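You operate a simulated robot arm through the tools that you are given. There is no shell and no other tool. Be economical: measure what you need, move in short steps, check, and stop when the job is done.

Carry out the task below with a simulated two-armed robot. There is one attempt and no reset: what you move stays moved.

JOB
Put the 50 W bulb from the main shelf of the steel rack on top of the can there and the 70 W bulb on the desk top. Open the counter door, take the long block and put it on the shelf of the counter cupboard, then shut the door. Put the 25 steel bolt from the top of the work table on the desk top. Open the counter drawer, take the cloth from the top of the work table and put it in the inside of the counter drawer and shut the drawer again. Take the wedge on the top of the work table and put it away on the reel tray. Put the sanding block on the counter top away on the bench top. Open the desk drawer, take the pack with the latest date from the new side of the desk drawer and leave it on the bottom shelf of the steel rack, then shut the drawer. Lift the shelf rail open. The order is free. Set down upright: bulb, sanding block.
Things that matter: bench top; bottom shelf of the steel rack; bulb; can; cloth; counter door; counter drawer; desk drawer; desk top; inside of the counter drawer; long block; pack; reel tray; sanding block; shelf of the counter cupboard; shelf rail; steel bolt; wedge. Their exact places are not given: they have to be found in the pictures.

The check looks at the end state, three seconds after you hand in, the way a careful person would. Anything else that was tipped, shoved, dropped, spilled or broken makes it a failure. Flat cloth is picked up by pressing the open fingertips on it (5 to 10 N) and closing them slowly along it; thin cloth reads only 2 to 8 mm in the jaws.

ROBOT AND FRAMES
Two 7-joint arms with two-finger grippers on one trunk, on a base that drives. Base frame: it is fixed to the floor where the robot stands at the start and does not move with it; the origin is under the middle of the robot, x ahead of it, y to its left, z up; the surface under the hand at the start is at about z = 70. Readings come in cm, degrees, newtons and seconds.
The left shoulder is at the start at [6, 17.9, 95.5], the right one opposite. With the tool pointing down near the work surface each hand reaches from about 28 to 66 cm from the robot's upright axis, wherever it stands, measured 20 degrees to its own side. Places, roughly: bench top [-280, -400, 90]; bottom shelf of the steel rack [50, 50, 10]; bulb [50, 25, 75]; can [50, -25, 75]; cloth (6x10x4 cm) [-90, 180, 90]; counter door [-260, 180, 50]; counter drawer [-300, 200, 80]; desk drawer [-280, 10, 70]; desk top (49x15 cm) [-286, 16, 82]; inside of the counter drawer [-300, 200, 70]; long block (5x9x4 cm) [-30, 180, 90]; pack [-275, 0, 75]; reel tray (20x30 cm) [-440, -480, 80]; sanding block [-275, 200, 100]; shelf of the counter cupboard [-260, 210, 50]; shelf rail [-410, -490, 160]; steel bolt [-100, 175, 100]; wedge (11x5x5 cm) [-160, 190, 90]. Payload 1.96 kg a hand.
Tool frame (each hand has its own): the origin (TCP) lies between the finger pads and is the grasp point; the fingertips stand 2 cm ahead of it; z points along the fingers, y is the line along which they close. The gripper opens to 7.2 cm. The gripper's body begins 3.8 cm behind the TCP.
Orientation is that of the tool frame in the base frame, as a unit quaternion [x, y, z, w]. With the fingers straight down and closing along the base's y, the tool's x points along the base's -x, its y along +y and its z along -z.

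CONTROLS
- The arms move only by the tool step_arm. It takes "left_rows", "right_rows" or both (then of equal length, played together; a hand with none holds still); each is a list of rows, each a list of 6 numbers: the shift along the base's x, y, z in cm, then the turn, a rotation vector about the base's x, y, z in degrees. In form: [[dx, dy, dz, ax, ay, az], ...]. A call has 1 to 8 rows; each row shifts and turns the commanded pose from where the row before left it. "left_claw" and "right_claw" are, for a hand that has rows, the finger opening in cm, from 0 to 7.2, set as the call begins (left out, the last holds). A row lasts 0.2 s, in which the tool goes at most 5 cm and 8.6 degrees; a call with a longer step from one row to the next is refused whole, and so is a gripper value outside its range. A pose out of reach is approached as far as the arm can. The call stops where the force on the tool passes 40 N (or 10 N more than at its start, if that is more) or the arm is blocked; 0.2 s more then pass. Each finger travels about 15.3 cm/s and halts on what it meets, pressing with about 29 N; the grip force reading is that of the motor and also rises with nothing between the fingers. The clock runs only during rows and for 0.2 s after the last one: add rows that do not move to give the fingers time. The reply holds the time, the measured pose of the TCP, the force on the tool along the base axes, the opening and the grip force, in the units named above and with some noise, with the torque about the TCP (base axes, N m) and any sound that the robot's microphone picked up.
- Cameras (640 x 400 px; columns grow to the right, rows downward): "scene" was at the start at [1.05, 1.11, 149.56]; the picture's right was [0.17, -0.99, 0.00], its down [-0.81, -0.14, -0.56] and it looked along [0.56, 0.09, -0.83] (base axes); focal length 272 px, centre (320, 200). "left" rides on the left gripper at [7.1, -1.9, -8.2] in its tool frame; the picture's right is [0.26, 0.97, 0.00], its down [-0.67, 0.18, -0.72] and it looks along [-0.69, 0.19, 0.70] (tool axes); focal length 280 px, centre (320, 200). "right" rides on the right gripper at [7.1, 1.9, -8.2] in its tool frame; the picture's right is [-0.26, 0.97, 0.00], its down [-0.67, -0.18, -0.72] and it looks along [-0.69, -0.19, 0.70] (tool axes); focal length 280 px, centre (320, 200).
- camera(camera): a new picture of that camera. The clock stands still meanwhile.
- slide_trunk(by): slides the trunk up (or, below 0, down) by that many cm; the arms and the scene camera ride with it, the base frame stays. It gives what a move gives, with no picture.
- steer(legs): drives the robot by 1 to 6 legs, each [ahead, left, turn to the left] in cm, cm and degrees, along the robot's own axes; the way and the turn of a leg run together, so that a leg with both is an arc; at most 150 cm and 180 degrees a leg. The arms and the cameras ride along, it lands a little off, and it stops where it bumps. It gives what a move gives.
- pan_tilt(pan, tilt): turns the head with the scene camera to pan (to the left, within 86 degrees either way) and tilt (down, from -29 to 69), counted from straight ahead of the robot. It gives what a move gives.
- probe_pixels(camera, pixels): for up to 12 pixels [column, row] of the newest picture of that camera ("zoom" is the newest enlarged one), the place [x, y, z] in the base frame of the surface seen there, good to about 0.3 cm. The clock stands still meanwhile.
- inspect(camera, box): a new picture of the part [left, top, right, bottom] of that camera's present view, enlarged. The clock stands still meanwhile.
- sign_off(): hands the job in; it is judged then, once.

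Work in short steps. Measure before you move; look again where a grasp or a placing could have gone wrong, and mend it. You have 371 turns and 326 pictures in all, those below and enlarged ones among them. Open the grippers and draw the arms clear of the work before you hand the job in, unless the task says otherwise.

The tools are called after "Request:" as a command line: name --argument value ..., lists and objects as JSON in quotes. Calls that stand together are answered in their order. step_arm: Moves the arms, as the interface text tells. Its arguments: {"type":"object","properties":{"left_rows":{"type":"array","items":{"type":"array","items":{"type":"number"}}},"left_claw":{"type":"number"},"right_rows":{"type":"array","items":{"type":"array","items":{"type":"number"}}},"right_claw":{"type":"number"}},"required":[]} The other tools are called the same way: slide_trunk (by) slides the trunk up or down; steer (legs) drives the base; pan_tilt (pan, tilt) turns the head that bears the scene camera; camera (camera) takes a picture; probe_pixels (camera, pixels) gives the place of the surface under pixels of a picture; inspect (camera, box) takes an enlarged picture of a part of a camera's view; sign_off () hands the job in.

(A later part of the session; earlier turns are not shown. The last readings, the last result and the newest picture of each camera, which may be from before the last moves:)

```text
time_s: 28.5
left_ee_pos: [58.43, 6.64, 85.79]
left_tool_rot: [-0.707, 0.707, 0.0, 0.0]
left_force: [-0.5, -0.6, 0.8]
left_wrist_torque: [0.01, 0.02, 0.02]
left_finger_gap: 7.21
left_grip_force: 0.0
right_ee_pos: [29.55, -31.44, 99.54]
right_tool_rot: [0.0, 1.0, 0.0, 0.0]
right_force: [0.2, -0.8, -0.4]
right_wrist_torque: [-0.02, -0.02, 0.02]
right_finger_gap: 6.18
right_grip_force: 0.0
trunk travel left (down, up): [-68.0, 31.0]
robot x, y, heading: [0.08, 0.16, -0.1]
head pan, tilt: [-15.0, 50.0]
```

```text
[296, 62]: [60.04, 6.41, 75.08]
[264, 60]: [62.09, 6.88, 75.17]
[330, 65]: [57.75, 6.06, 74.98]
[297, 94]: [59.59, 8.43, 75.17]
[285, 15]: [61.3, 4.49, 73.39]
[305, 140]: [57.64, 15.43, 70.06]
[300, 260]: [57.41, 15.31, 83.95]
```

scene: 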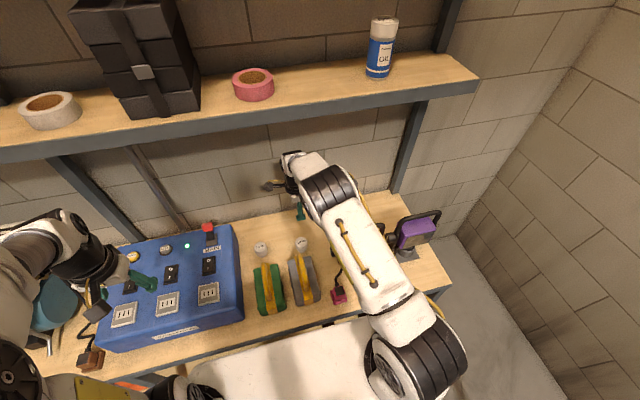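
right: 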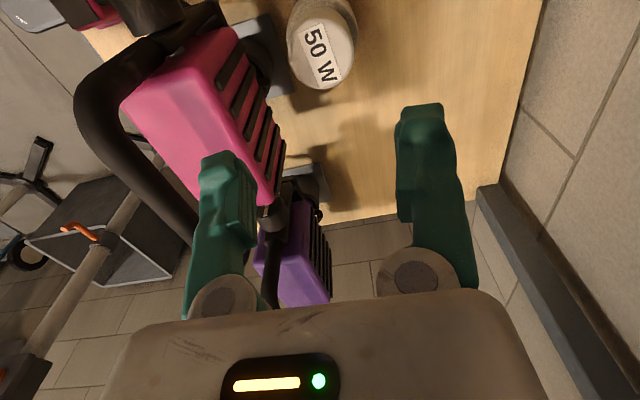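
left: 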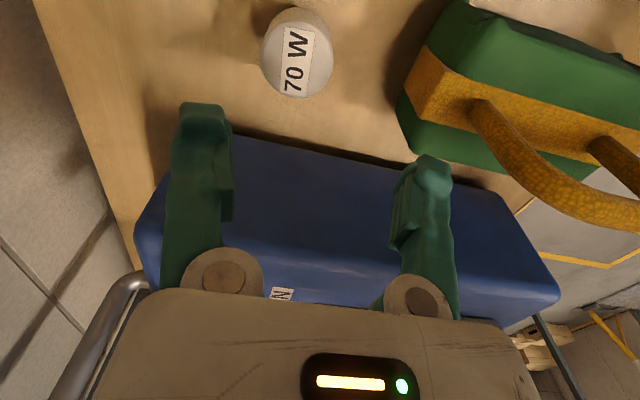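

Bulb centre (59.9, 6.4). Move x +1.45, y −0.2 and descend to 73.2.

Request:
step_arm --left_rows '[[1.45, -0.2, 0, 0, 0, 0], [0, 0, -4.5, 0, 0, 0], [0, 0, -4.5, 0, 0, 0], [0, 0, -3.5, 0, 0, 0], [0, 0, 0, 0, 0, 0]]'

Request:
camera --camera "left"

```text
time_s: 29.7
left_ee_pos: [58.99, 6.57, 73.32]
left_tool_rot: [0.708, -0.707, 0.001, 0.0]
left_force: [-0.2, 0.4, 0.1]
left_wrist_torque: [0.0, -0.03, 0.0]
left_finger_gap: 7.22
left_grip_force: 0.0
left hand out of reach, approached as far as the arm can: row 1
right_ee_pos: [29.57, -31.44, 99.51]
right_tool_rot: [0.0, 1.0, -0.001, 0.0]
right_force: [0.2, -1.0, 0.5]
right_wrist_torque: [-0.01, 0.0, -0.02]
right_finger_gap: 6.22
right_grip_force: 0.0
trunk travel left (down, up): [-68.0, 31.0]
robot x, y, heading: [-0.07, -0.0, -0.2]
head pan, tilt: [-15.0, 50.0]
```

```text
296 pictures are left
```

left: 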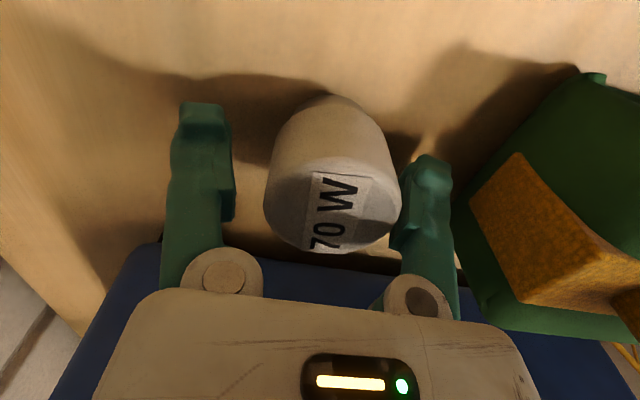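

Shift −0.6 x to centre and close.

Request:
step_arm --left_rows '[[-0.6, 0, 0, 0, 0, 0]]'

Request:
step_arm --left_rows '[[0, 0, 0, 0, 0, 0], [0, 0, 0, 0, 0, 0], [0, 0, 0, 0, 0, 0]]' --left_claw 3.5

Request:
step_arm --left_rows '[[0, 0, 2, 0, 0, 0], [0, 0, 4, 0, 0, 0], [0, 0, 5, 0, 0, 0], [0, 0, 4, 0, 0, 0]]'

Request:
camera --camera "left"

```text
time_s: 30.1
left_ee_pos: [58.28, 6.61, 73.39]
left_tool_rot: [0.707, -0.707, 0.0, 0.0]
left_force: [-0.2, 0.4, 0.1]
left_wrist_torque: [0.02, -0.02, -0.02]
left_finger_gap: 7.18
left_grip_force: 0.1
right_ee_pos: [29.58, -31.51, 99.51]
right_tool_rot: [0.0, 1.0, 0.0, 0.0]
right_force: [-0.6, -0.7, 0.1]
right_wrist_torque: [0.03, 0.0, -0.01]
right_finger_gap: 6.2
right_grip_force: 0.0
trunk travel left (down, up): [-68.0, 31.0]
robot x, y, heading: [0.09, -0.15, -0.1]
head pan, tilt: [-15.0, 50.0]
```

```text
time_s: 30.9
left_ee_pos: [58.44, 6.65, 73.38]
left_tool_rot: [-0.707, 0.707, 0.0, 0.0]
left_force: [-0.3, -0.7, -0.4]
left_wrist_torque: [0.02, 0.0, 0.02]
left_finger_gap: 4.69
left_grip_force: 29.5
right_ee_pos: [29.5, -31.48, 99.59]
right_tool_rot: [0.0, 1.0, 0.0, 0.0]
right_force: [0.6, 0.4, -0.2]
right_wrist_torque: [-0.03, 0.0, 0.02]
right_finger_gap: 6.19
right_grip_force: 0.1
trunk travel left (down, up): [-68.0, 31.0]
robot x, y, heading: [0.08, 0.29, 0.0]
head pan, tilt: [-15.0, 50.0]
```

```text
time_s: 31.9
left_ee_pos: [58.58, 6.76, 87.27]
left_tool_rot: [0.707, -0.707, 0.0, 0.0]
left_force: [-0.8, -0.6, -1.6]
left_wrist_torque: [-0.01, -0.02, 0.02]
left_finger_gap: 4.7
left_grip_force: 28.8
left hand out of reach, approached as far as the arm can: row 4
right_ee_pos: [29.62, -31.48, 99.52]
right_tool_rot: [0.001, 1.0, 0.0, 0.0]
right_force: [0.4, 0.5, 0.3]
right_wrist_torque: [0.0, 0.02, 0.0]
right_finger_gap: 6.19
right_grip_force: 0.1
trunk travel left (down, up): [-68.0, 31.0]
robot x, y, heading: [0.12, -0.01, 0.1]
head pan, tilt: [-15.0, 50.0]
```

```text
295 pictures are left
```

left: 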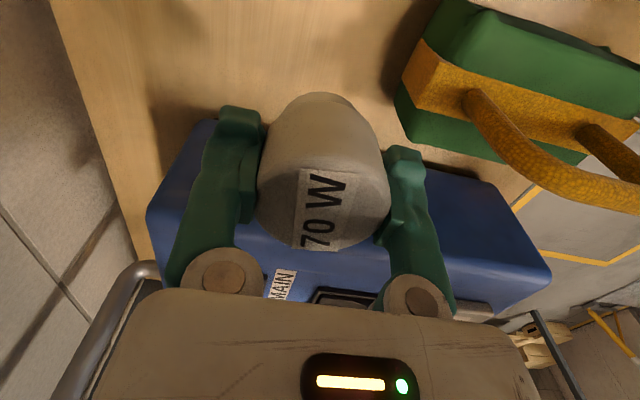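

70 W held. Raise trunk 14, then draw the hand back and rotate to neutral.

Request:
slide_trunk --by 14

Request:
step_arm --left_rows '[[-4.9, 0, 0, 0, 0, 0], [-4.9, 0, 0, 0, 0, -8.2], [-4.9, 0, 0, 0, 0, -8.2], [-4.9, 0, 0, 0, 0, -8.2], [-4.9, 0, 0, 0, 0, -8.2], [-3, 3, 1, 0, 0, -8.2], [0, 4, 1, 0, 0, -8.2], [0, 4, 1, 0, 0, -8.2]]'

Request:
step_arm --left_rows '[[0, 4, 0, 0, 0, -8.2], [0, 4, 0, 0, 0, -8.2], [0, 2, 0, 0, 0, -8.2], [0, 0, 0, 0, 0, -8]]'

Request:
steer --legs '[[-60, 0, 0]]'

Request:
pan_tilt --pan 0 --tilt 30

Request:
camera --camera "scene"

```text
time_s: 33.6
left_ee_pos: [58.57, 6.73, 101.16]
left_tool_rot: [-0.707, 0.708, 0.0, 0.0]
left_force: [-0.4, 0.1, -0.2]
left_wrist_torque: [0.02, -0.04, 0.02]
left_finger_gap: 4.68
left_grip_force: 28.7
right_ee_pos: [29.66, -31.47, 113.57]
right_tool_rot: [0.0, 1.0, 0.001, 0.0]
right_force: [0.0, -0.2, 0.2]
right_wrist_torque: [0.01, -0.01, -0.04]
right_finger_gap: 6.21
right_grip_force: 0.0
trunk travel left (down, up): [-82.0, 17.0]
robot x, y, heading: [-0.07, 0.22, -0.2]
head pan, tilt: [-15.0, 50.0]
```

```text
time_s: 35.4
left_ee_pos: [31.12, 17.82, 103.9]
left_tool_rot: [-0.28, 0.96, 0.0, 0.0]
left_force: [0.7, 0.2, -0.4]
left_wrist_torque: [-0.01, 0.02, 0.0]
left_finger_gap: 4.7
left_grip_force: 29.5
right_ee_pos: [29.59, -31.33, 113.6]
right_tool_rot: [0.0, 1.0, 0.0, 0.0]
right_force: [-0.2, -0.1, -0.7]
right_wrist_torque: [-0.02, -0.01, -0.01]
right_finger_gap: 6.16
right_grip_force: 0.1
trunk travel left (down, up): [-82.0, 17.0]
robot x, y, heading: [-0.17, 0.16, -0.1]
head pan, tilt: [-15.0, 50.0]
```

```text
time_s: 36.4
left_ee_pos: [31.0, 27.75, 104.09]
left_tool_rot: [0.001, 1.0, 0.0, 0.0]
left_force: [-0.1, -0.4, -0.5]
left_wrist_torque: [0.02, -0.02, -0.03]
left_finger_gap: 4.68
left_grip_force: 28.8
right_ee_pos: [29.56, -31.39, 113.49]
right_tool_rot: [0.002, 1.0, 0.0, 0.0]
right_force: [-0.1, 0.3, -0.5]
right_wrist_torque: [0.0, 0.02, 0.0]
right_finger_gap: 6.19
right_grip_force: 0.0
trunk travel left (down, up): [-82.0, 17.0]
robot x, y, heading: [0.18, -0.45, -0.2]
head pan, tilt: [-15.0, 50.0]
```

```text
time_s: 39.8
left_ee_pos: [-28.52, 27.81, 104.09]
left_tool_rot: [0.002, 1.0, 0.0, 0.0]
left_force: [0.0, -0.4, -1.3]
left_wrist_torque: [0.03, 0.0, 0.04]
left_finger_gap: 4.65
left_grip_force: 28.3
right_ee_pos: [-30.18, -31.54, 113.49]
right_tool_rot: [0.003, 1.0, 0.0, -0.001]
right_force: [-0.3, -0.7, 0.1]
right_wrist_torque: [0.03, -0.03, -0.02]
right_finger_gap: 6.19
right_grip_force: 0.1
trunk travel left (down, up): [-82.0, 17.0]
robot x, y, heading: [-59.6, 0.04, -0.3]
head pan, tilt: [-15.0, 50.0]
```

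```text
time_s: 40.6
left_ee_pos: [-28.58, 27.75, 104.06]
left_tool_rot: [0.003, 1.0, 0.0, 0.0]
left_force: [0.5, -0.1, -0.5]
left_wrist_torque: [0.0, -0.01, -0.01]
left_finger_gap: 4.66
left_grip_force: 29.3
right_ee_pos: [-30.25, -31.46, 113.54]
right_tool_rot: [0.002, 1.0, 0.0, 0.0]
right_force: [-1.0, 0.4, -0.2]
right_wrist_torque: [0.01, 0.03, -0.02]
right_finger_gap: 6.2
right_grip_force: 0.1
trunk travel left (down, up): [-82.0, 17.0]
robot x, y, heading: [-59.57, -0.24, -0.1]
head pan, tilt: [0.0, 30.0]
```

```text
294 pictures are left
```

scene: 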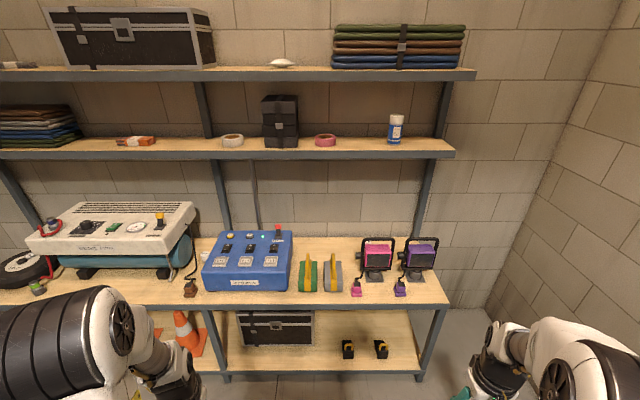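

Clear view of the rack. Now look to both sides before turning.

Request:
pan_tilt --pan 86 --tilt 30

Request:
camera --camera "scene"

Request:
pan_tilt --pan -86 --tilt 30

Request:
camera --camera "scene"

```text
time_s: 42.2
left_ee_pos: [-28.55, 27.9, 104.08]
left_tool_rot: [0.003, 1.0, 0.0, 0.0]
left_force: [-0.3, 0.2, -0.3]
left_wrist_torque: [0.05, 0.06, -0.01]
left_finger_gap: 4.68
left_grip_force: 29.2
right_ee_pos: [-30.26, -31.41, 113.53]
right_tool_rot: [0.002, 1.0, 0.001, 0.0]
right_force: [0.7, -0.6, -0.2]
right_wrist_torque: [-0.03, 0.0, 0.01]
right_finger_gap: 6.22
right_grip_force: 0.0
trunk travel left (down, up): [-82.0, 17.0]
robot x, y, heading: [-59.84, 0.15, -0.3]
head pan, tilt: [85.9, 30.0]
```

```text
293 pictures are left
```

scene: 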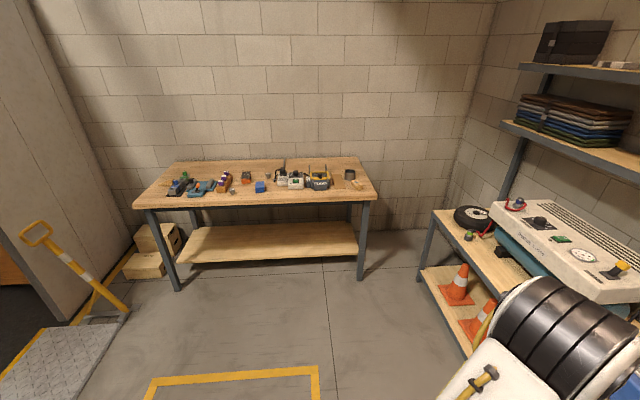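

```text
time_s: 44.8
left_ee_pos: [-28.56, 27.7, 104.14]
left_tool_rot: [0.002, 1.0, 0.0, 0.0]
left_force: [0.5, -0.5, -0.8]
left_wrist_torque: [-0.04, 0.01, 0.01]
left_finger_gap: 4.69
left_grip_force: 29.0
right_ee_pos: [-30.18, -31.45, 113.65]
right_tool_rot: [0.002, 1.0, 0.0, 0.0]
right_force: [0.1, 0.1, -0.2]
right_wrist_torque: [0.0, -0.01, 0.0]
right_finger_gap: 6.18
right_grip_force: 0.0
trunk travel left (down, up): [-82.0, 17.0]
robot x, y, heading: [-59.41, 0.02, -0.3]
head pan, tilt: [-85.9, 30.0]
```

```text
292 pictures are left
```

scene: 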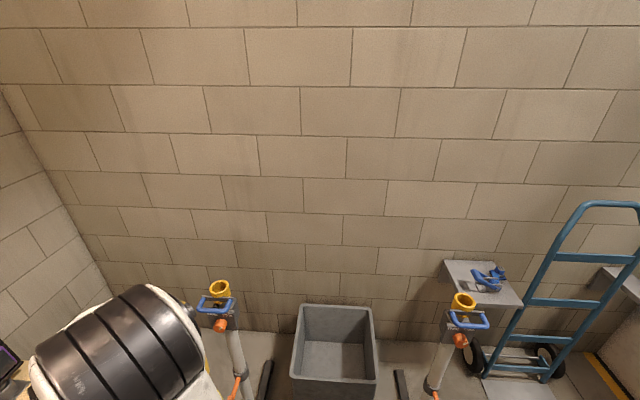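

Work table at left holds the small items. Turn left 90° in place and look on.

Request:
steer --legs '[[0, 0, 90]]'

Request:
pan_tilt --pan 75 --tilt 25

Request:
camera --camera "scene"

Request:
pan_tilt --pan 0 --tilt 30

Request:
camera --camera "scene"

```text
time_s: 49.0
left_ee_pos: [-87.11, 31.45, 104.2]
left_tool_rot: [-0.704, 0.71, 0.0, 0.0]
left_force: [-0.2, 0.2, -1.2]
left_wrist_torque: [0.03, 0.0, -0.01]
left_finger_gap: 4.67
left_grip_force: 28.5
right_ee_pos: [-27.94, 29.23, 113.57]
right_tool_rot: [-0.704, 0.71, 0.0, 0.0]
right_force: [0.6, -0.9, 0.9]
right_wrist_torque: [-0.01, 0.01, -0.03]
right_finger_gap: 6.19
right_grip_force: 0.0
trunk travel left (down, up): [-82.0, 17.0]
robot x, y, heading: [-59.62, -0.13, 89.4]
head pan, tilt: [-85.9, 30.0]
```

```text
time_s: 51.5
left_ee_pos: [-87.08, 31.46, 104.09]
left_tool_rot: [-0.703, 0.711, 0.0, 0.001]
left_force: [-0.3, 0.3, -1.5]
left_wrist_torque: [-0.01, 0.0, 0.02]
left_finger_gap: 4.67
left_grip_force: 29.0
right_ee_pos: [-27.99, 29.41, 113.6]
right_tool_rot: [-0.704, 0.711, 0.0, 0.0]
right_force: [-0.1, 0.4, -0.8]
right_wrist_torque: [-0.06, 0.01, -0.02]
right_finger_gap: 6.24
right_grip_force: 0.0
trunk travel left (down, up): [-82.0, 17.0]
robot x, y, heading: [-59.44, 0.19, 89.8]
head pan, tilt: [75.0, 25.0]
```

```text
291 pictures are left
```

scene: 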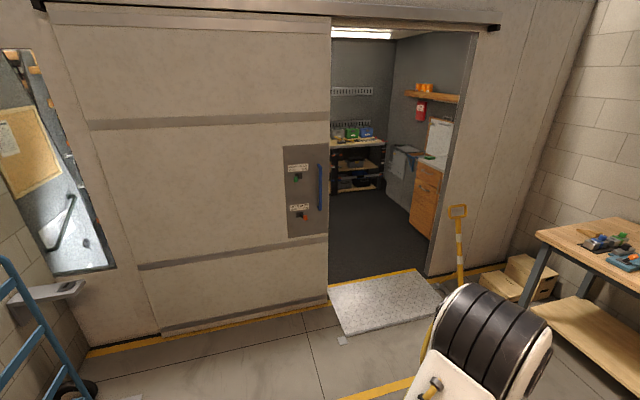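

```text
time_s: 53.0
left_ee_pos: [-87.13, 31.41, 104.06]
left_tool_rot: [-0.703, 0.711, 0.0, 0.0]
left_force: [-0.4, 0.0, -0.2]
left_wrist_torque: [0.02, 0.02, 0.0]
left_finger_gap: 4.66
left_grip_force: 28.6
right_ee_pos: [-27.93, 29.34, 113.49]
right_tool_rot: [-0.704, 0.71, 0.0, 0.0]
right_force: [-0.3, -0.6, 0.9]
right_wrist_torque: [0.0, 0.0, 0.01]
right_finger_gap: 6.2
right_grip_force: 0.1
trunk travel left (down, up): [-82.0, 17.0]
robot x, y, heading: [-59.78, 0.16, 89.5]
head pan, tilt: [0.0, 30.0]
```

```text
290 pictures are left
```

scene: 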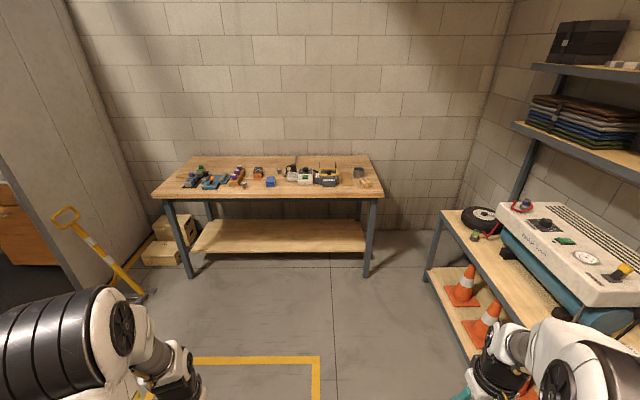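

There's a doorway to a second room. I look again and measure the opening.

Request:
pan_tilt --pan 65 --tilt 28

Request:
camera --camera "scene"

Request:
probe_pixels --camera "scene" --pixels '[[265, 230], [265, 285], [368, 225], [372, 255], [300, 200], [330, 300], [395, 240], [400, 160], [280, 320], [375, 275], [260, 130], [300, 95]]'

```text
time_s: 54.3
left_ee_pos: [-87.14, 31.39, 104.06]
left_tool_rot: [-0.704, 0.71, 0.0, 0.0]
left_force: [-0.2, -0.5, -0.6]
left_wrist_torque: [-0.05, 0.01, 0.0]
left_finger_gap: 4.67
left_grip_force: 29.1
right_ee_pos: [-28.03, 29.48, 113.53]
right_tool_rot: [-0.704, 0.711, 0.001, 0.0]
right_force: [0.4, 0.4, 0.8]
right_wrist_torque: [0.0, -0.01, 0.0]
right_finger_gap: 6.21
right_grip_force: 0.0
trunk travel left (down, up): [-82.0, 17.0]
robot x, y, heading: [-59.77, 0.26, 89.6]
head pan, tilt: [65.0, 28.0]
```

```text
289 pictures are left
```

scene: 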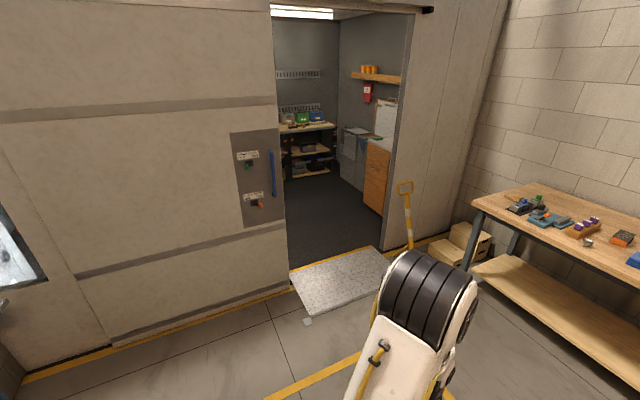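

```text
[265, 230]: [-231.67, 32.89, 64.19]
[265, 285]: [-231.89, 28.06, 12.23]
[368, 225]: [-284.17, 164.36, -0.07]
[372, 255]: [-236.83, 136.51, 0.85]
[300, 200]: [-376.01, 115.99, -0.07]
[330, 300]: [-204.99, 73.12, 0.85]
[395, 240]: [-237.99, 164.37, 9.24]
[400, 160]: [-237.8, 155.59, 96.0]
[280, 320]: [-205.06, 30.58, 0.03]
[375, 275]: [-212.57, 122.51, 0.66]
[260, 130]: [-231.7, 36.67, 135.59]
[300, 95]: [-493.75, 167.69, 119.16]
```

Opening spans about y 45–150 at x −237, fine. Drive to the work table first.

Request:
steer --legs '[[80, 40, 0]]'

Request:
pan_tilt --pan 0 --tilt 40

Request:
camera --camera "scene"

Request:
inspect --camera "scene" --box '[100, 100, 540, 340]'

```text
time_s: 59.1
left_ee_pos: [-126.39, 113.71, 104.13]
left_tool_rot: [-0.701, 0.713, 0.0, 0.0]
left_force: [0.7, 0.1, -1.8]
left_wrist_torque: [0.0, 0.0, -0.02]
left_finger_gap: 4.68
left_grip_force: 28.9
right_ee_pos: [-67.11, 111.21, 113.65]
right_tool_rot: [-0.702, 0.713, 0.0, 0.001]
right_force: [0.1, -0.6, -0.3]
right_wrist_torque: [0.01, -0.02, 0.02]
right_finger_gap: 6.21
right_grip_force: 0.1
trunk travel left (down, up): [-82.0, 17.0]
robot x, y, heading: [-98.97, 82.26, 89.0]
head pan, tilt: [65.0, 28.0]
```

```text
time_s: 60.5
left_ee_pos: [-126.3, 113.62, 104.15]
left_tool_rot: [-0.701, 0.713, 0.001, 0.0]
left_force: [-0.6, -0.9, -1.1]
left_wrist_torque: [-0.01, -0.01, -0.03]
left_finger_gap: 4.7
left_grip_force: 29.3
right_ee_pos: [-67.23, 111.27, 113.52]
right_tool_rot: [-0.702, 0.712, 0.001, 0.0]
right_force: [0.4, -0.1, -0.6]
right_wrist_torque: [-0.01, 0.03, 0.01]
right_finger_gap: 6.22
right_grip_force: 0.1
trunk travel left (down, up): [-82.0, 17.0]
robot x, y, heading: [-98.97, 82.11, 88.9]
head pan, tilt: [0.0, 40.0]
```

```text
288 pictures are left
```

scene: 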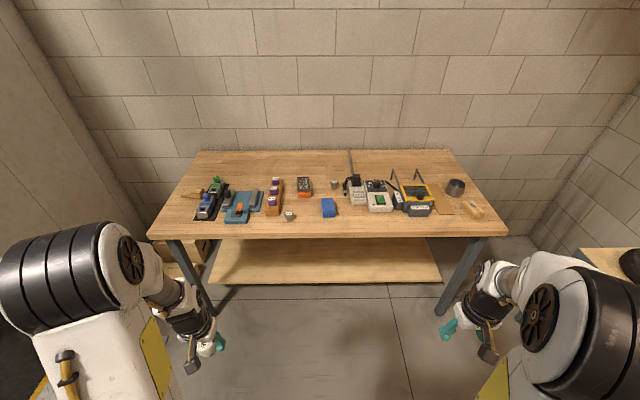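

```text
1.45 times, centred on (320, 220) of scene
```

zoom: 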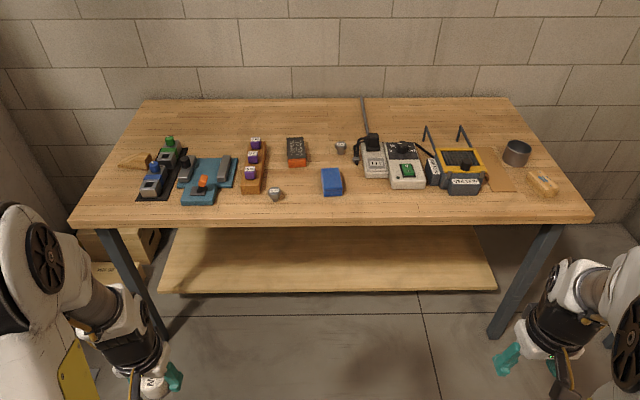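

Zoom closer into two halves of the table.

Request:
inspect --camera "scene" --box '[170, 160, 350, 240]'

Request:
inspect --camera "scene" --box '[310, 150, 500, 240]'

```text
3.56 times, centred on (260, 200) of scene
```

zoom: 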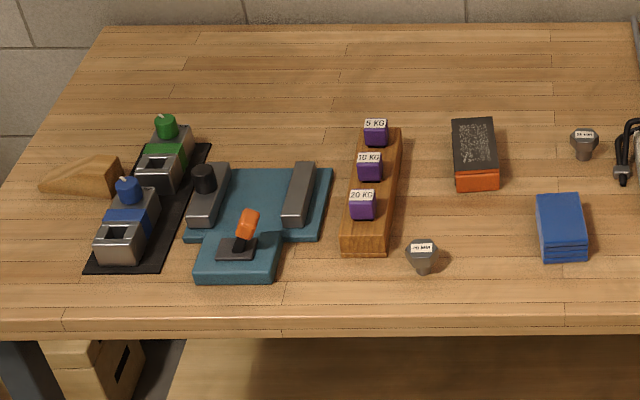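

```text
3.37 times, centred on (405, 195) of scene
```

zoom: 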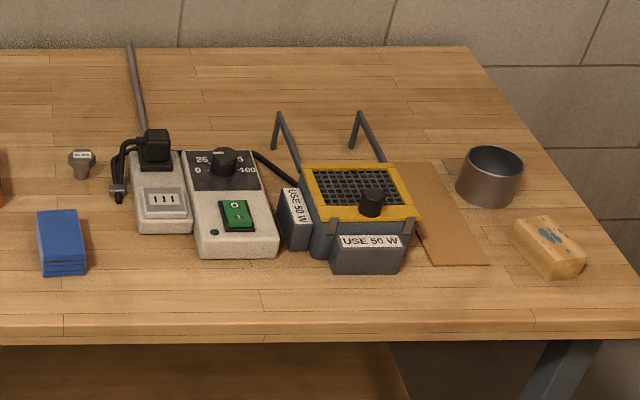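

Cloth (blue), long block (right), wedge (left), two bolts. I zoom to read the bolt labels.

Request:
inspect --camera "scene" --box '[278, 205, 302, 225]'

Request:
inspect --camera "scene" --box '[322, 172, 348, 192]'

```text
16.00 times, centred on (290, 215) of scene
```

zoom: 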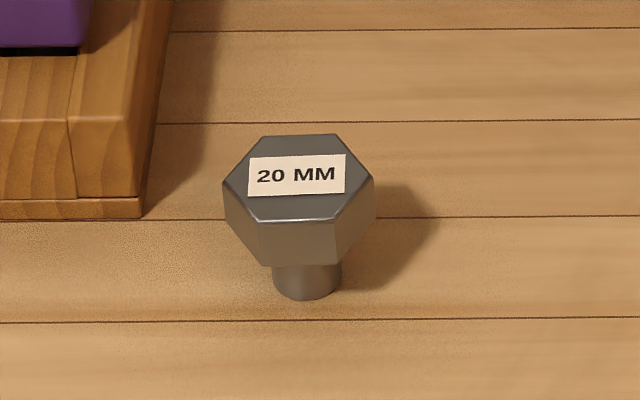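

```text
16.00 times, centred on (335, 182) of scene
```

zoom: 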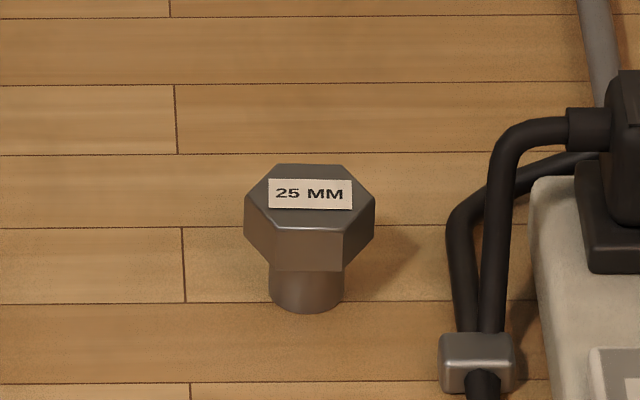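

The 25 MM bolt is the far one. I measure all items.

Request:
probe_pixels --camera "zoom" --pixels '[[308, 180], [250, 200], [370, 200], [305, 265], [300, 305], [470, 360], [450, 220], [550, 220]]'

Request:
probe_pixels --camera "scene" --pixels '[[328, 205], [322, 200], [334, 200], [324, 215], [336, 215], [472, 209], [463, 205], [475, 218], [194, 193], [182, 194], [200, 190], [320, 238]]'

```text
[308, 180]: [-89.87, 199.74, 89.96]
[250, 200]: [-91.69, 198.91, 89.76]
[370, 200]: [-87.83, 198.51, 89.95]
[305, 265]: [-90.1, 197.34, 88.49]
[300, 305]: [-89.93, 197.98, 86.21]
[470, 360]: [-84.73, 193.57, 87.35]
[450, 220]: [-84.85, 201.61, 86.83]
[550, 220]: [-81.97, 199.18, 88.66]
```

```text
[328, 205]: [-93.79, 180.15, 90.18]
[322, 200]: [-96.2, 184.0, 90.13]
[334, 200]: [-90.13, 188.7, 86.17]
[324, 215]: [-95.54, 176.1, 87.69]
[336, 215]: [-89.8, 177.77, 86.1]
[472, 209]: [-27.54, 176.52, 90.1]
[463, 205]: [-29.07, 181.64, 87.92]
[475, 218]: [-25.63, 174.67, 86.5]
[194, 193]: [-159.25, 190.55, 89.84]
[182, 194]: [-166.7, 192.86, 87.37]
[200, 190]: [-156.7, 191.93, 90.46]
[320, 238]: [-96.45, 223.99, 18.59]
```

Table top z ≈ 86.1; bolt at (−89.8, 198.3). Find the table's front edge.

Request:
probe_pixels --camera "scene" --pixels '[[320, 230], [320, 234], [250, 230], [420, 232], [330, 270], [170, 250], [475, 245]]'

```text
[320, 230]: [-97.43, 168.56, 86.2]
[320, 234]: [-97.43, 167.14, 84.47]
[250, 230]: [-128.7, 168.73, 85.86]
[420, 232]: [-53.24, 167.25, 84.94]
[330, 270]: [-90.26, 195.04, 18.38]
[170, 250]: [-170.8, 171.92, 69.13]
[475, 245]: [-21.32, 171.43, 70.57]
```

Table edge at y≈167. Drive ahead 55 so the bolt is ~60 cm from the axis.

Request:
steer --legs '[[54, 2, 0]]'

Request:
camera --camera "scene"

Request:
camera --camera "right"

```text
time_s: 63.5
left_ee_pos: [-127.05, 165.99, 104.19]
left_tool_rot: [-0.699, 0.715, 0.0, 0.0]
left_force: [-0.5, 0.4, -0.5]
left_wrist_torque: [0.0, -0.01, 0.0]
left_finger_gap: 4.68
left_grip_force: 28.9
right_ee_pos: [-67.96, 163.21, 113.56]
right_tool_rot: [-0.699, 0.715, 0.001, 0.0]
right_force: [0.4, 0.1, 0.1]
right_wrist_torque: [-0.03, -0.03, 0.0]
right_finger_gap: 6.19
right_grip_force: 0.1
trunk travel left (down, up): [-82.0, 17.0]
robot x, y, heading: [-100.07, 134.3, 88.8]
head pan, tilt: [0.0, 40.0]
```

```text
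282 pictures are left
```

scene: 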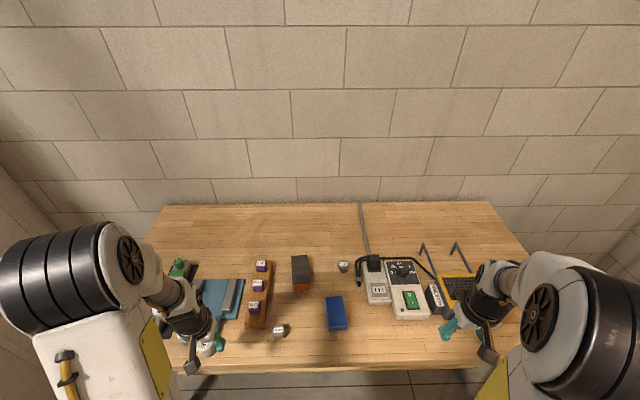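

```text
281 pictures are left
```

right: 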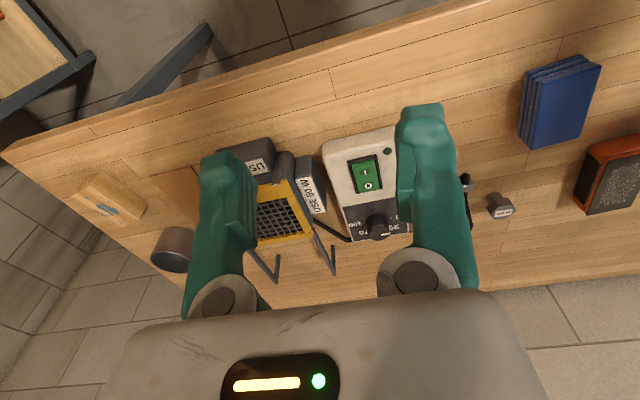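

Bolt is 64 ahead; advance 4 more, then move right hand over the bolt with −30° yaw (onto hex flats).

Request:
steer --legs '[[4, 0, 0]]'

Request:
step_arm --right_rows '[[-4.5, 1, -1, 0, 0, -7], [-4.5, 1, -1, 0, 0, -7], [-4.5, 1, -1, 0, 0, -7], [-4, 2.5, -1, 0, 0, -7], [-3, 3.5, -1, 0, 0, 0], [-1, 4.5, -1, 0, 0, 0], [0, 4.5, -1, 0, 0, 0], [0, 4.5, -1, 0, 0, 0]]' --right_claw 5.5

Request:
camera --camera "right"

```text
time_s: 64.4
left_ee_pos: [-126.98, 169.65, 104.31]
left_tool_rot: [-0.699, 0.715, 0.001, 0.002]
left_force: [-0.1, -1.2, 0.5]
left_wrist_torque: [0.02, -0.02, 0.01]
left_finger_gap: 4.66
left_grip_force: 29.0
right_ee_pos: [-67.81, 166.78, 113.63]
right_tool_rot: [-0.699, 0.715, 0.001, 0.002]
right_force: [-1.0, -0.7, 0.0]
right_wrist_torque: [0.01, 0.02, -0.03]
right_finger_gap: 6.21
right_grip_force: 0.0
trunk travel left (down, up): [-82.0, 17.0]
robot x, y, heading: [-99.99, 138.27, 88.6]
head pan, tilt: [0.0, 40.0]
```

```text
time_s: 66.2
left_ee_pos: [-126.95, 170.15, 104.14]
left_tool_rot: [-0.7, 0.715, 0.0, 0.0]
left_force: [-0.4, 0.3, -0.7]
left_wrist_torque: [-0.03, -0.05, -0.04]
left_finger_gap: 4.69
left_grip_force: 28.8
right_ee_pos: [-89.43, 189.69, 105.44]
right_tool_rot: [-0.505, 0.863, -0.001, -0.001]
right_force: [0.4, 0.1, -1.2]
right_wrist_torque: [-0.02, 0.03, -0.02]
right_finger_gap: 5.5
right_grip_force: 0.1
trunk travel left (down, up): [-82.0, 17.0]
robot x, y, heading: [-100.12, 138.25, 88.6]
head pan, tilt: [0.0, 40.0]
```

```text
280 pictures are left
```

right: 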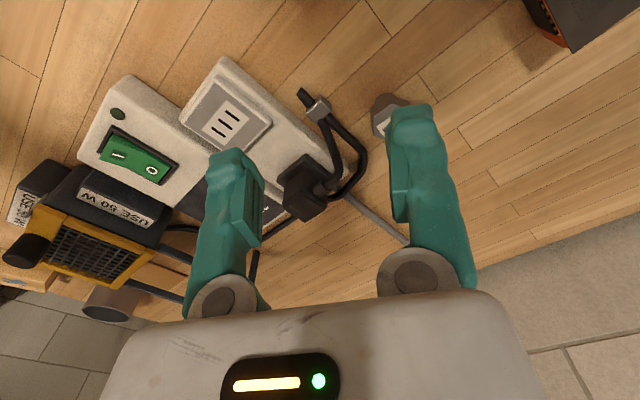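

I probe bolt, cable loop and plug here.

Request:
probe_pixels --camera "right" --pixels '[[382, 118], [378, 103], [365, 165], [340, 130], [320, 110], [305, 185], [310, 165], [355, 185], [300, 210]]'

```text
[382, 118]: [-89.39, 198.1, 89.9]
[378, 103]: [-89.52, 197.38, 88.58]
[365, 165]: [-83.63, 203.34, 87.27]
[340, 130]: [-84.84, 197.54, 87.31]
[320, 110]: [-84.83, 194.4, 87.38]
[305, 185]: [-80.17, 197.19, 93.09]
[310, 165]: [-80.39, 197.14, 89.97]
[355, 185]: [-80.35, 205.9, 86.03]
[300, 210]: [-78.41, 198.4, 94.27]
```

Clearances are fine. Move above the bolt and check.

Request:
step_arm --right_rows '[[-0.2, 4.2, 0, 0, 0, 0], [0, 4.2, 0, 0, 0, 0], [0, 0, -5, 0, 0, 0], [0, 0, -4, 0, 0, 0], [0, 0, 0, 0, 0, 0]]'

Request:
camera --camera "right"

```text
time_s: 67.4
left_ee_pos: [-127.0, 169.83, 104.23]
left_tool_rot: [-0.699, 0.715, 0.0, 0.001]
left_force: [0.3, 0.1, -1.0]
left_wrist_torque: [0.03, 0.02, -0.02]
left_finger_gap: 4.68
left_grip_force: 28.8
right_ee_pos: [-89.96, 194.7, 96.6]
right_tool_rot: [-0.506, 0.863, 0.001, 0.002]
right_force: [0.0, -0.6, 0.9]
right_wrist_torque: [0.01, 0.03, -0.02]
right_finger_gap: 5.52
right_grip_force: 0.0
right hand out of reach, approached as far as the arm can: row 2
trunk travel left (down, up): [-82.0, 17.0]
robot x, y, heading: [-99.85, 138.47, 88.6]
head pan, tilt: [0.0, 40.0]
```

```text
279 pictures are left
```

right: 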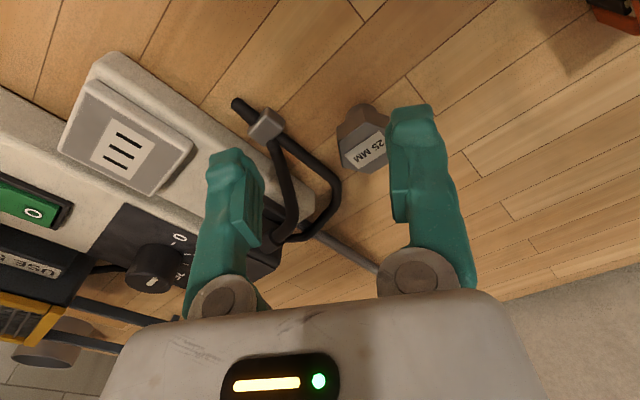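

Reach-limited; raise hand 4, lower trunk 6, then move forward.

Request:
step_arm --right_rows '[[0, 0, 4, 0, 0, 0]]'

Request:
slide_trunk --by -6

Request:
step_arm --right_rows '[[0.2, 3.4, 0, 0, 0, 0], [0, 0, 0, 0, 0, 0]]'

Request:
camera --camera "right"

```text
time_s: 67.8
left_ee_pos: [-126.91, 169.98, 104.16]
left_tool_rot: [-0.699, 0.715, -0.001, 0.0]
left_force: [0.5, -0.1, -0.7]
left_wrist_torque: [0.0, 0.0, -0.03]
left_finger_gap: 4.7
left_grip_force: 28.6
right_ee_pos: [-89.79, 194.85, 100.5]
right_tool_rot: [-0.505, 0.863, 0.001, 0.0]
right_force: [-0.3, 0.6, -0.3]
right_wrist_torque: [-0.05, 0.03, 0.0]
right_finger_gap: 5.53
right_grip_force: 0.0
trunk travel left (down, up): [-82.0, 17.0]
robot x, y, heading: [-100.1, 138.65, 88.8]
head pan, tilt: [0.0, 40.0]
```

```text
time_s: 68.8
left_ee_pos: [-127.02, 169.96, 98.1]
left_tool_rot: [-0.699, 0.715, 0.001, 0.0]
left_force: [-0.4, -0.3, -0.3]
left_wrist_torque: [-0.02, -0.02, -0.01]
left_finger_gap: 4.67
left_grip_force: 29.3
right_ee_pos: [-89.9, 194.69, 94.61]
right_tool_rot: [-0.505, 0.863, 0.0, -0.001]
right_force: [-0.3, 0.7, 0.2]
right_wrist_torque: [0.02, 0.01, 0.0]
right_finger_gap: 5.51
right_grip_force: 0.1
trunk travel left (down, up): [-76.0, 23.0]
robot x, y, heading: [-99.84, 138.15, 88.6]
head pan, tilt: [0.0, 40.0]
```

```text
time_s: 69.4
left_ee_pos: [-127.02, 169.92, 98.1]
left_tool_rot: [-0.7, 0.715, 0.001, 0.0]
left_force: [0.4, -0.1, -0.1]
left_wrist_torque: [0.0, 0.0, 0.01]
left_finger_gap: 4.67
left_grip_force: 29.1
right_ee_pos: [-89.71, 197.05, 94.54]
right_tool_rot: [-0.505, 0.863, 0.0, 0.0]
right_force: [-0.3, -1.3, -0.6]
right_wrist_torque: [-0.01, -0.02, 0.01]
right_finger_gap: 5.5
right_grip_force: 0.0
right hand out of reach, approached as far as the arm can: row 1
trunk travel left (down, up): [-76.0, 23.0]
robot x, y, heading: [-99.68, 138.25, 88.8]
head pan, tilt: [0.0, 40.0]
```

```text
278 pictures are left
```

right: 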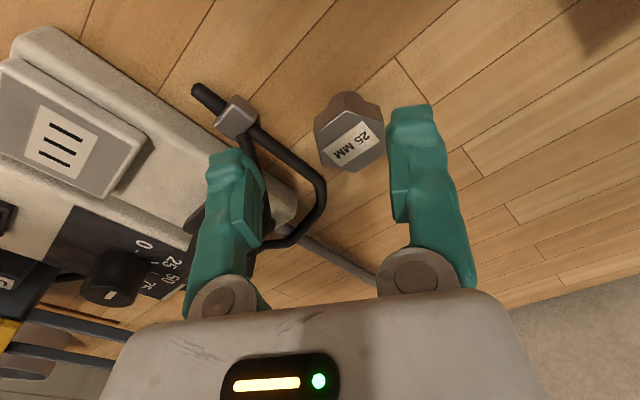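

Drive ahead 1.5 cm to close the gap.

Request:
steer --legs '[[1.5, 0, 0]]'

Request:
camera --camera "right"

Request:
probe_pixels --camera "right" --pixels '[[351, 165], [325, 165], [380, 165], [351, 140]]'

```text
time_s: 70.2
left_ee_pos: [-126.95, 171.29, 98.19]
left_tool_rot: [-0.699, 0.715, 0.0, 0.001]
left_force: [0.1, -0.1, -1.5]
left_wrist_torque: [0.04, -0.02, 0.01]
left_finger_gap: 4.66
left_grip_force: 29.3
right_ee_pos: [-89.54, 198.29, 94.65]
right_tool_rot: [-0.505, 0.863, 0.001, 0.0]
right_force: [0.8, -0.5, 0.2]
right_wrist_torque: [0.0, 0.0, 0.0]
right_finger_gap: 5.51
right_grip_force: 0.0
trunk travel left (down, up): [-76.0, 23.0]
robot x, y, heading: [-99.88, 139.4, 88.8]
head pan, tilt: [0.0, 40.0]
```

```text
277 pictures are left
```

right: 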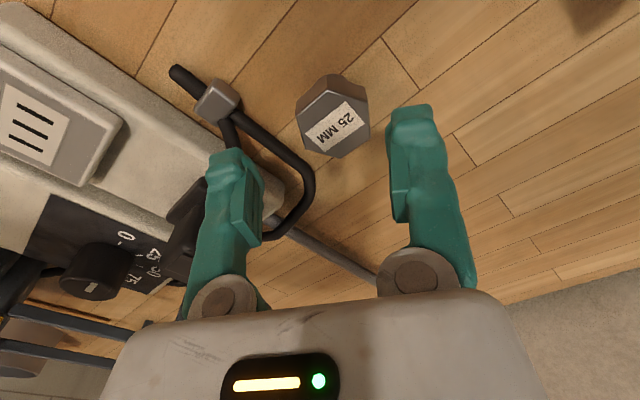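

```text
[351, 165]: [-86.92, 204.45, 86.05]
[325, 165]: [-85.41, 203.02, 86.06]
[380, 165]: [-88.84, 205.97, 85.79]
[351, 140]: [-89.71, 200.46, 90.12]
```

TCP is centred on the bolt. Narrow to 4.7 (cable close by) and descend to z≈88.9.

Request:
step_arm --right_rows '[[-0.2, 0.1, -2, 0, 0, 0], [0, 0, 0, 0, 0, 0]]' --right_claw 4.7

Request:
camera --camera "right"

```text
time_s: 70.8
left_ee_pos: [-127.0, 171.36, 98.1]
left_tool_rot: [-0.699, 0.715, 0.0, 0.0]
left_force: [0.1, -0.7, -0.9]
left_wrist_torque: [-0.01, 0.01, 0.02]
left_finger_gap: 4.66
left_grip_force: 29.1
right_ee_pos: [-89.82, 198.5, 92.62]
right_tool_rot: [-0.505, 0.863, 0.0, 0.0]
right_force: [-0.2, -0.7, 0.0]
right_wrist_torque: [-0.01, 0.02, 0.01]
right_finger_gap: 4.68
right_grip_force: 0.0
trunk travel left (down, up): [-76.0, 23.0]
robot x, y, heading: [-100.23, 139.52, 88.8]
head pan, tilt: [0.0, 40.0]
```

```text
276 pictures are left
```

right: 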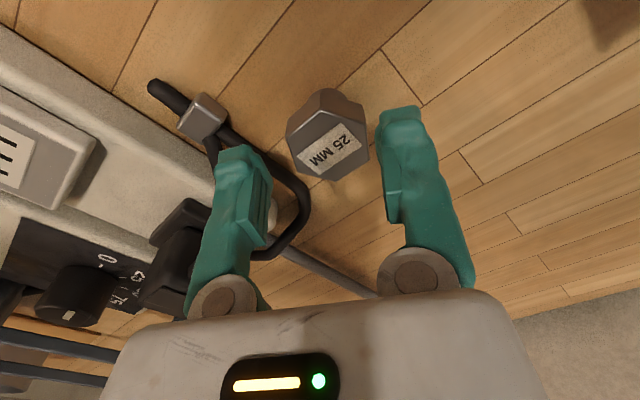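

Centred. Descend 3.7 and close.

Request:
step_arm --right_rows '[[0, 0, -2, 0, 0, 0], [0, 0, -1.7, 0, 0, 0], [0, 0, 0, 0, 0, 0]]'

Request:
step_arm --right_rows '[[0, 0, 0, 0, 0, 0], [0, 0, 0, 0, 0, 0], [0, 0, 0, 0, 0, 0]]' --right_claw 2.5

Request:
camera --camera "right"

```text
time_s: 71.5
left_ee_pos: [-127.08, 171.36, 98.18]
left_tool_rot: [-0.699, 0.715, 0.0, 0.0]
left_force: [-0.3, -0.1, -1.3]
left_wrist_torque: [0.0, 0.03, 0.0]
left_finger_gap: 4.67
left_grip_force: 28.9
right_ee_pos: [-89.75, 198.58, 88.93]
right_tool_rot: [-0.505, 0.863, 0.0, 0.0]
right_force: [-0.4, -0.4, 0.5]
right_wrist_torque: [0.01, -0.04, 0.01]
right_finger_gap: 4.66
right_grip_force: 0.1
trunk travel left (down, up): [-76.0, 23.0]
robot x, y, heading: [-99.96, 139.85, 88.8]
head pan, tilt: [0.0, 40.0]
```

```text
time_s: 72.3
left_ee_pos: [-127.06, 171.47, 98.16]
left_tool_rot: [-0.699, 0.716, 0.0, 0.0]
left_force: [0.1, 0.0, -0.5]
left_wrist_torque: [-0.04, -0.01, 0.02]
left_finger_gap: 4.69
left_grip_force: 29.0
right_ee_pos: [-89.75, 198.57, 88.98]
right_tool_rot: [-0.505, 0.863, 0.0, 0.0]
right_force: [0.2, -0.2, 1.0]
right_wrist_torque: [-0.01, 0.0, -0.07]
right_finger_gap: 3.27
right_grip_force: 28.5
trunk travel left (down, up): [-76.0, 23.0]
robot x, y, heading: [-99.89, 139.59, 88.9]
head pan, tilt: [0.0, 40.0]
```

```text
275 pictures are left
```

right: 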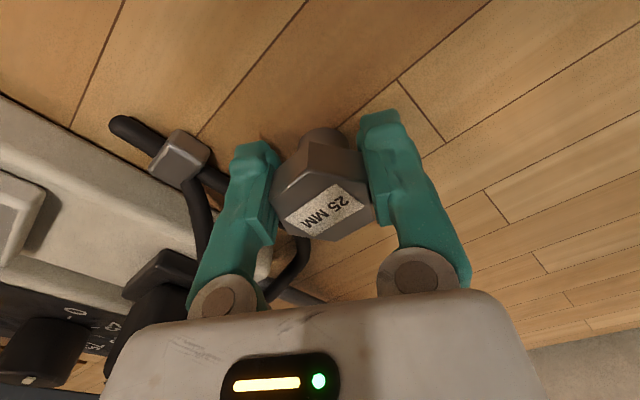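

Gripped (3.27). Lift and retract, then back away from the table.

Request:
step_arm --right_rows '[[0, 0, 2, 0, 0, 0], [0, 0, 4, 0, 0, 0], [0, 0, 4, 0, 0, 0], [0, -4, 2, 0, 0, 0], [0, -4.5, 1, 0, 0, 0], [2, -4.5, 0, 0, 0, 7], [2, -4.5, 0, 0, 0, 7], [2, -4, 0, 0, 0, 7]]'

Request:
steer --legs '[[-40, 0, 0]]'

Request:
camera --camera "scene"

```text
time_s: 74.2
left_ee_pos: [-126.97, 171.35, 98.12]
left_tool_rot: [-0.699, 0.715, 0.0, 0.0]
left_force: [1.1, -0.3, -0.4]
left_wrist_torque: [0.04, 0.0, 0.0]
left_finger_gap: 4.66
left_grip_force: 28.7
right_ee_pos: [-83.72, 176.8, 99.16]
right_tool_rot: [-0.655, 0.756, 0.0, -0.001]
right_force: [0.7, 0.2, -0.6]
right_wrist_torque: [0.01, -0.03, -0.01]
right_finger_gap: 3.26
right_grip_force: 28.8
right hand out of reach, approached as far as the arm can: row 3
trunk travel left (down, up): [-76.0, 23.0]
robot x, y, heading: [-99.97, 139.94, 88.8]
head pan, tilt: [0.0, 40.0]
```

```text
time_s: 76.6
left_ee_pos: [-127.91, 131.6, 98.13]
left_tool_rot: [-0.698, 0.716, 0.0, -0.001]
left_force: [-0.1, 0.7, -1.3]
left_wrist_torque: [0.01, 0.03, 0.02]
left_finger_gap: 4.69
left_grip_force: 29.1
right_ee_pos: [-84.7, 136.9, 98.94]
right_tool_rot: [-0.653, 0.757, 0.0, 0.0]
right_force: [-0.4, -0.1, -1.2]
right_wrist_torque: [-0.02, 0.01, -0.01]
right_finger_gap: 3.26
right_grip_force: 29.1
trunk travel left (down, up): [-76.0, 23.0]
robot x, y, heading: [-101.06, 99.83, 88.5]
head pan, tilt: [0.0, 40.0]
```

```text
274 pictures are left
```

scene: 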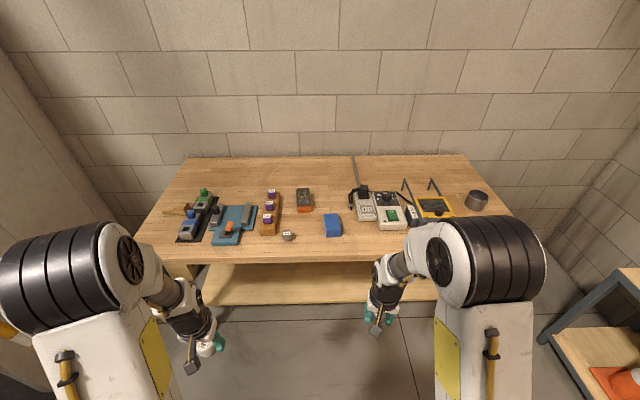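

Turn left 90° to face the doorway and look.

Request:
steer --legs '[[0, 0, 91]]'

Request:
pan_tilt --pan 0 --tilt 25

Request:
camera --camera "scene"

```text
time_s: 80.9
left_ee_pos: [-132.63, 72.75, 98.26]
left_tool_rot: [1.0, -0.011, 0.0, 0.0]
left_force: [0.4, 0.1, -1.6]
left_wrist_torque: [0.02, 0.01, 0.0]
left_finger_gap: 4.65
left_grip_force: 29.0
right_ee_pos: [-137.93, 115.85, 99.13]
right_tool_rot: [0.997, -0.071, 0.0, 0.0]
right_force: [-0.5, 0.5, -0.8]
right_wrist_torque: [0.02, -0.08, 0.03]
right_finger_gap: 3.28
right_grip_force: 29.1
trunk travel left (down, up): [-76.0, 23.0]
robot x, y, heading: [-100.63, 100.06, 179.0]
head pan, tilt: [0.0, 40.0]
```

```text
time_s: 81.6
left_ee_pos: [-132.54, 72.81, 98.17]
left_tool_rot: [1.0, -0.011, 0.0, -0.001]
left_force: [0.7, 0.3, -0.2]
left_wrist_torque: [-0.01, -0.04, 0.03]
left_finger_gap: 4.67
left_grip_force: 28.8
right_ee_pos: [-138.03, 115.83, 99.04]
right_tool_rot: [0.997, -0.071, 0.0, 0.0]
right_force: [0.0, -0.3, -0.7]
right_wrist_torque: [-0.02, 0.03, -0.03]
right_finger_gap: 3.26
right_grip_force: 29.3
trunk travel left (down, up): [-76.0, 23.0]
robot x, y, heading: [-101.16, 100.27, 178.9]
head pan, tilt: [0.0, 25.0]
```

```text
273 pictures are left
```

scene: 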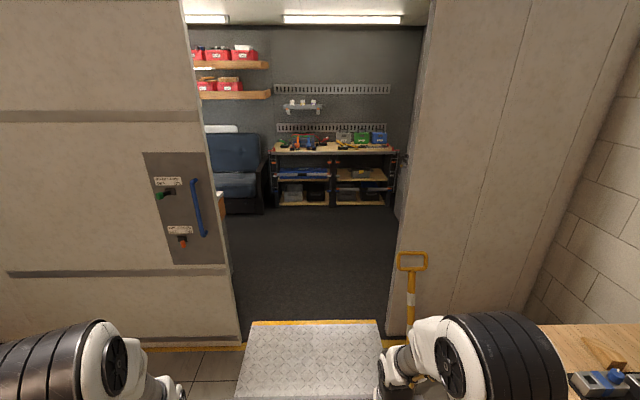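

Probe the clearances.

Request:
probe_pixels --camera "scene" --pixels '[[240, 340], [200, 120], [388, 330], [425, 60], [411, 300], [412, 340], [405, 262], [310, 360], [240, 390], [380, 360], [310, 260], [245, 180]]'

```text
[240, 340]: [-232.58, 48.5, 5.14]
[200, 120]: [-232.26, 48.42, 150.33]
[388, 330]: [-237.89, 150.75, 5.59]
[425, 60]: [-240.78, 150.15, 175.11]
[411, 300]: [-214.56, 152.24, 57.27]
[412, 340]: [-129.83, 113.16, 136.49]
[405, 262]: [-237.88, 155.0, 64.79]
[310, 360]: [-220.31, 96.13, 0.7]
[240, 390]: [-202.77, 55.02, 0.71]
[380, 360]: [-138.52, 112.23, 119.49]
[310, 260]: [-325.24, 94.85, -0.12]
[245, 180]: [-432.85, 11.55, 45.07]
```

Opening is 102 cm wide, centred y≈99.5. Check my elbows' lateral extent.

Request:
probe_pixels --camera "scene" --pixels '[[20, 350], [60, 340], [100, 350], [560, 360], [530, 330], [480, 330]]'

```text
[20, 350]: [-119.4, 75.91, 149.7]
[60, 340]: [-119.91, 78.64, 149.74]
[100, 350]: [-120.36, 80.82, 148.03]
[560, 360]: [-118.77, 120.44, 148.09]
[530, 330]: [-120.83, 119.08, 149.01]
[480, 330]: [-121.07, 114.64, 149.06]
```

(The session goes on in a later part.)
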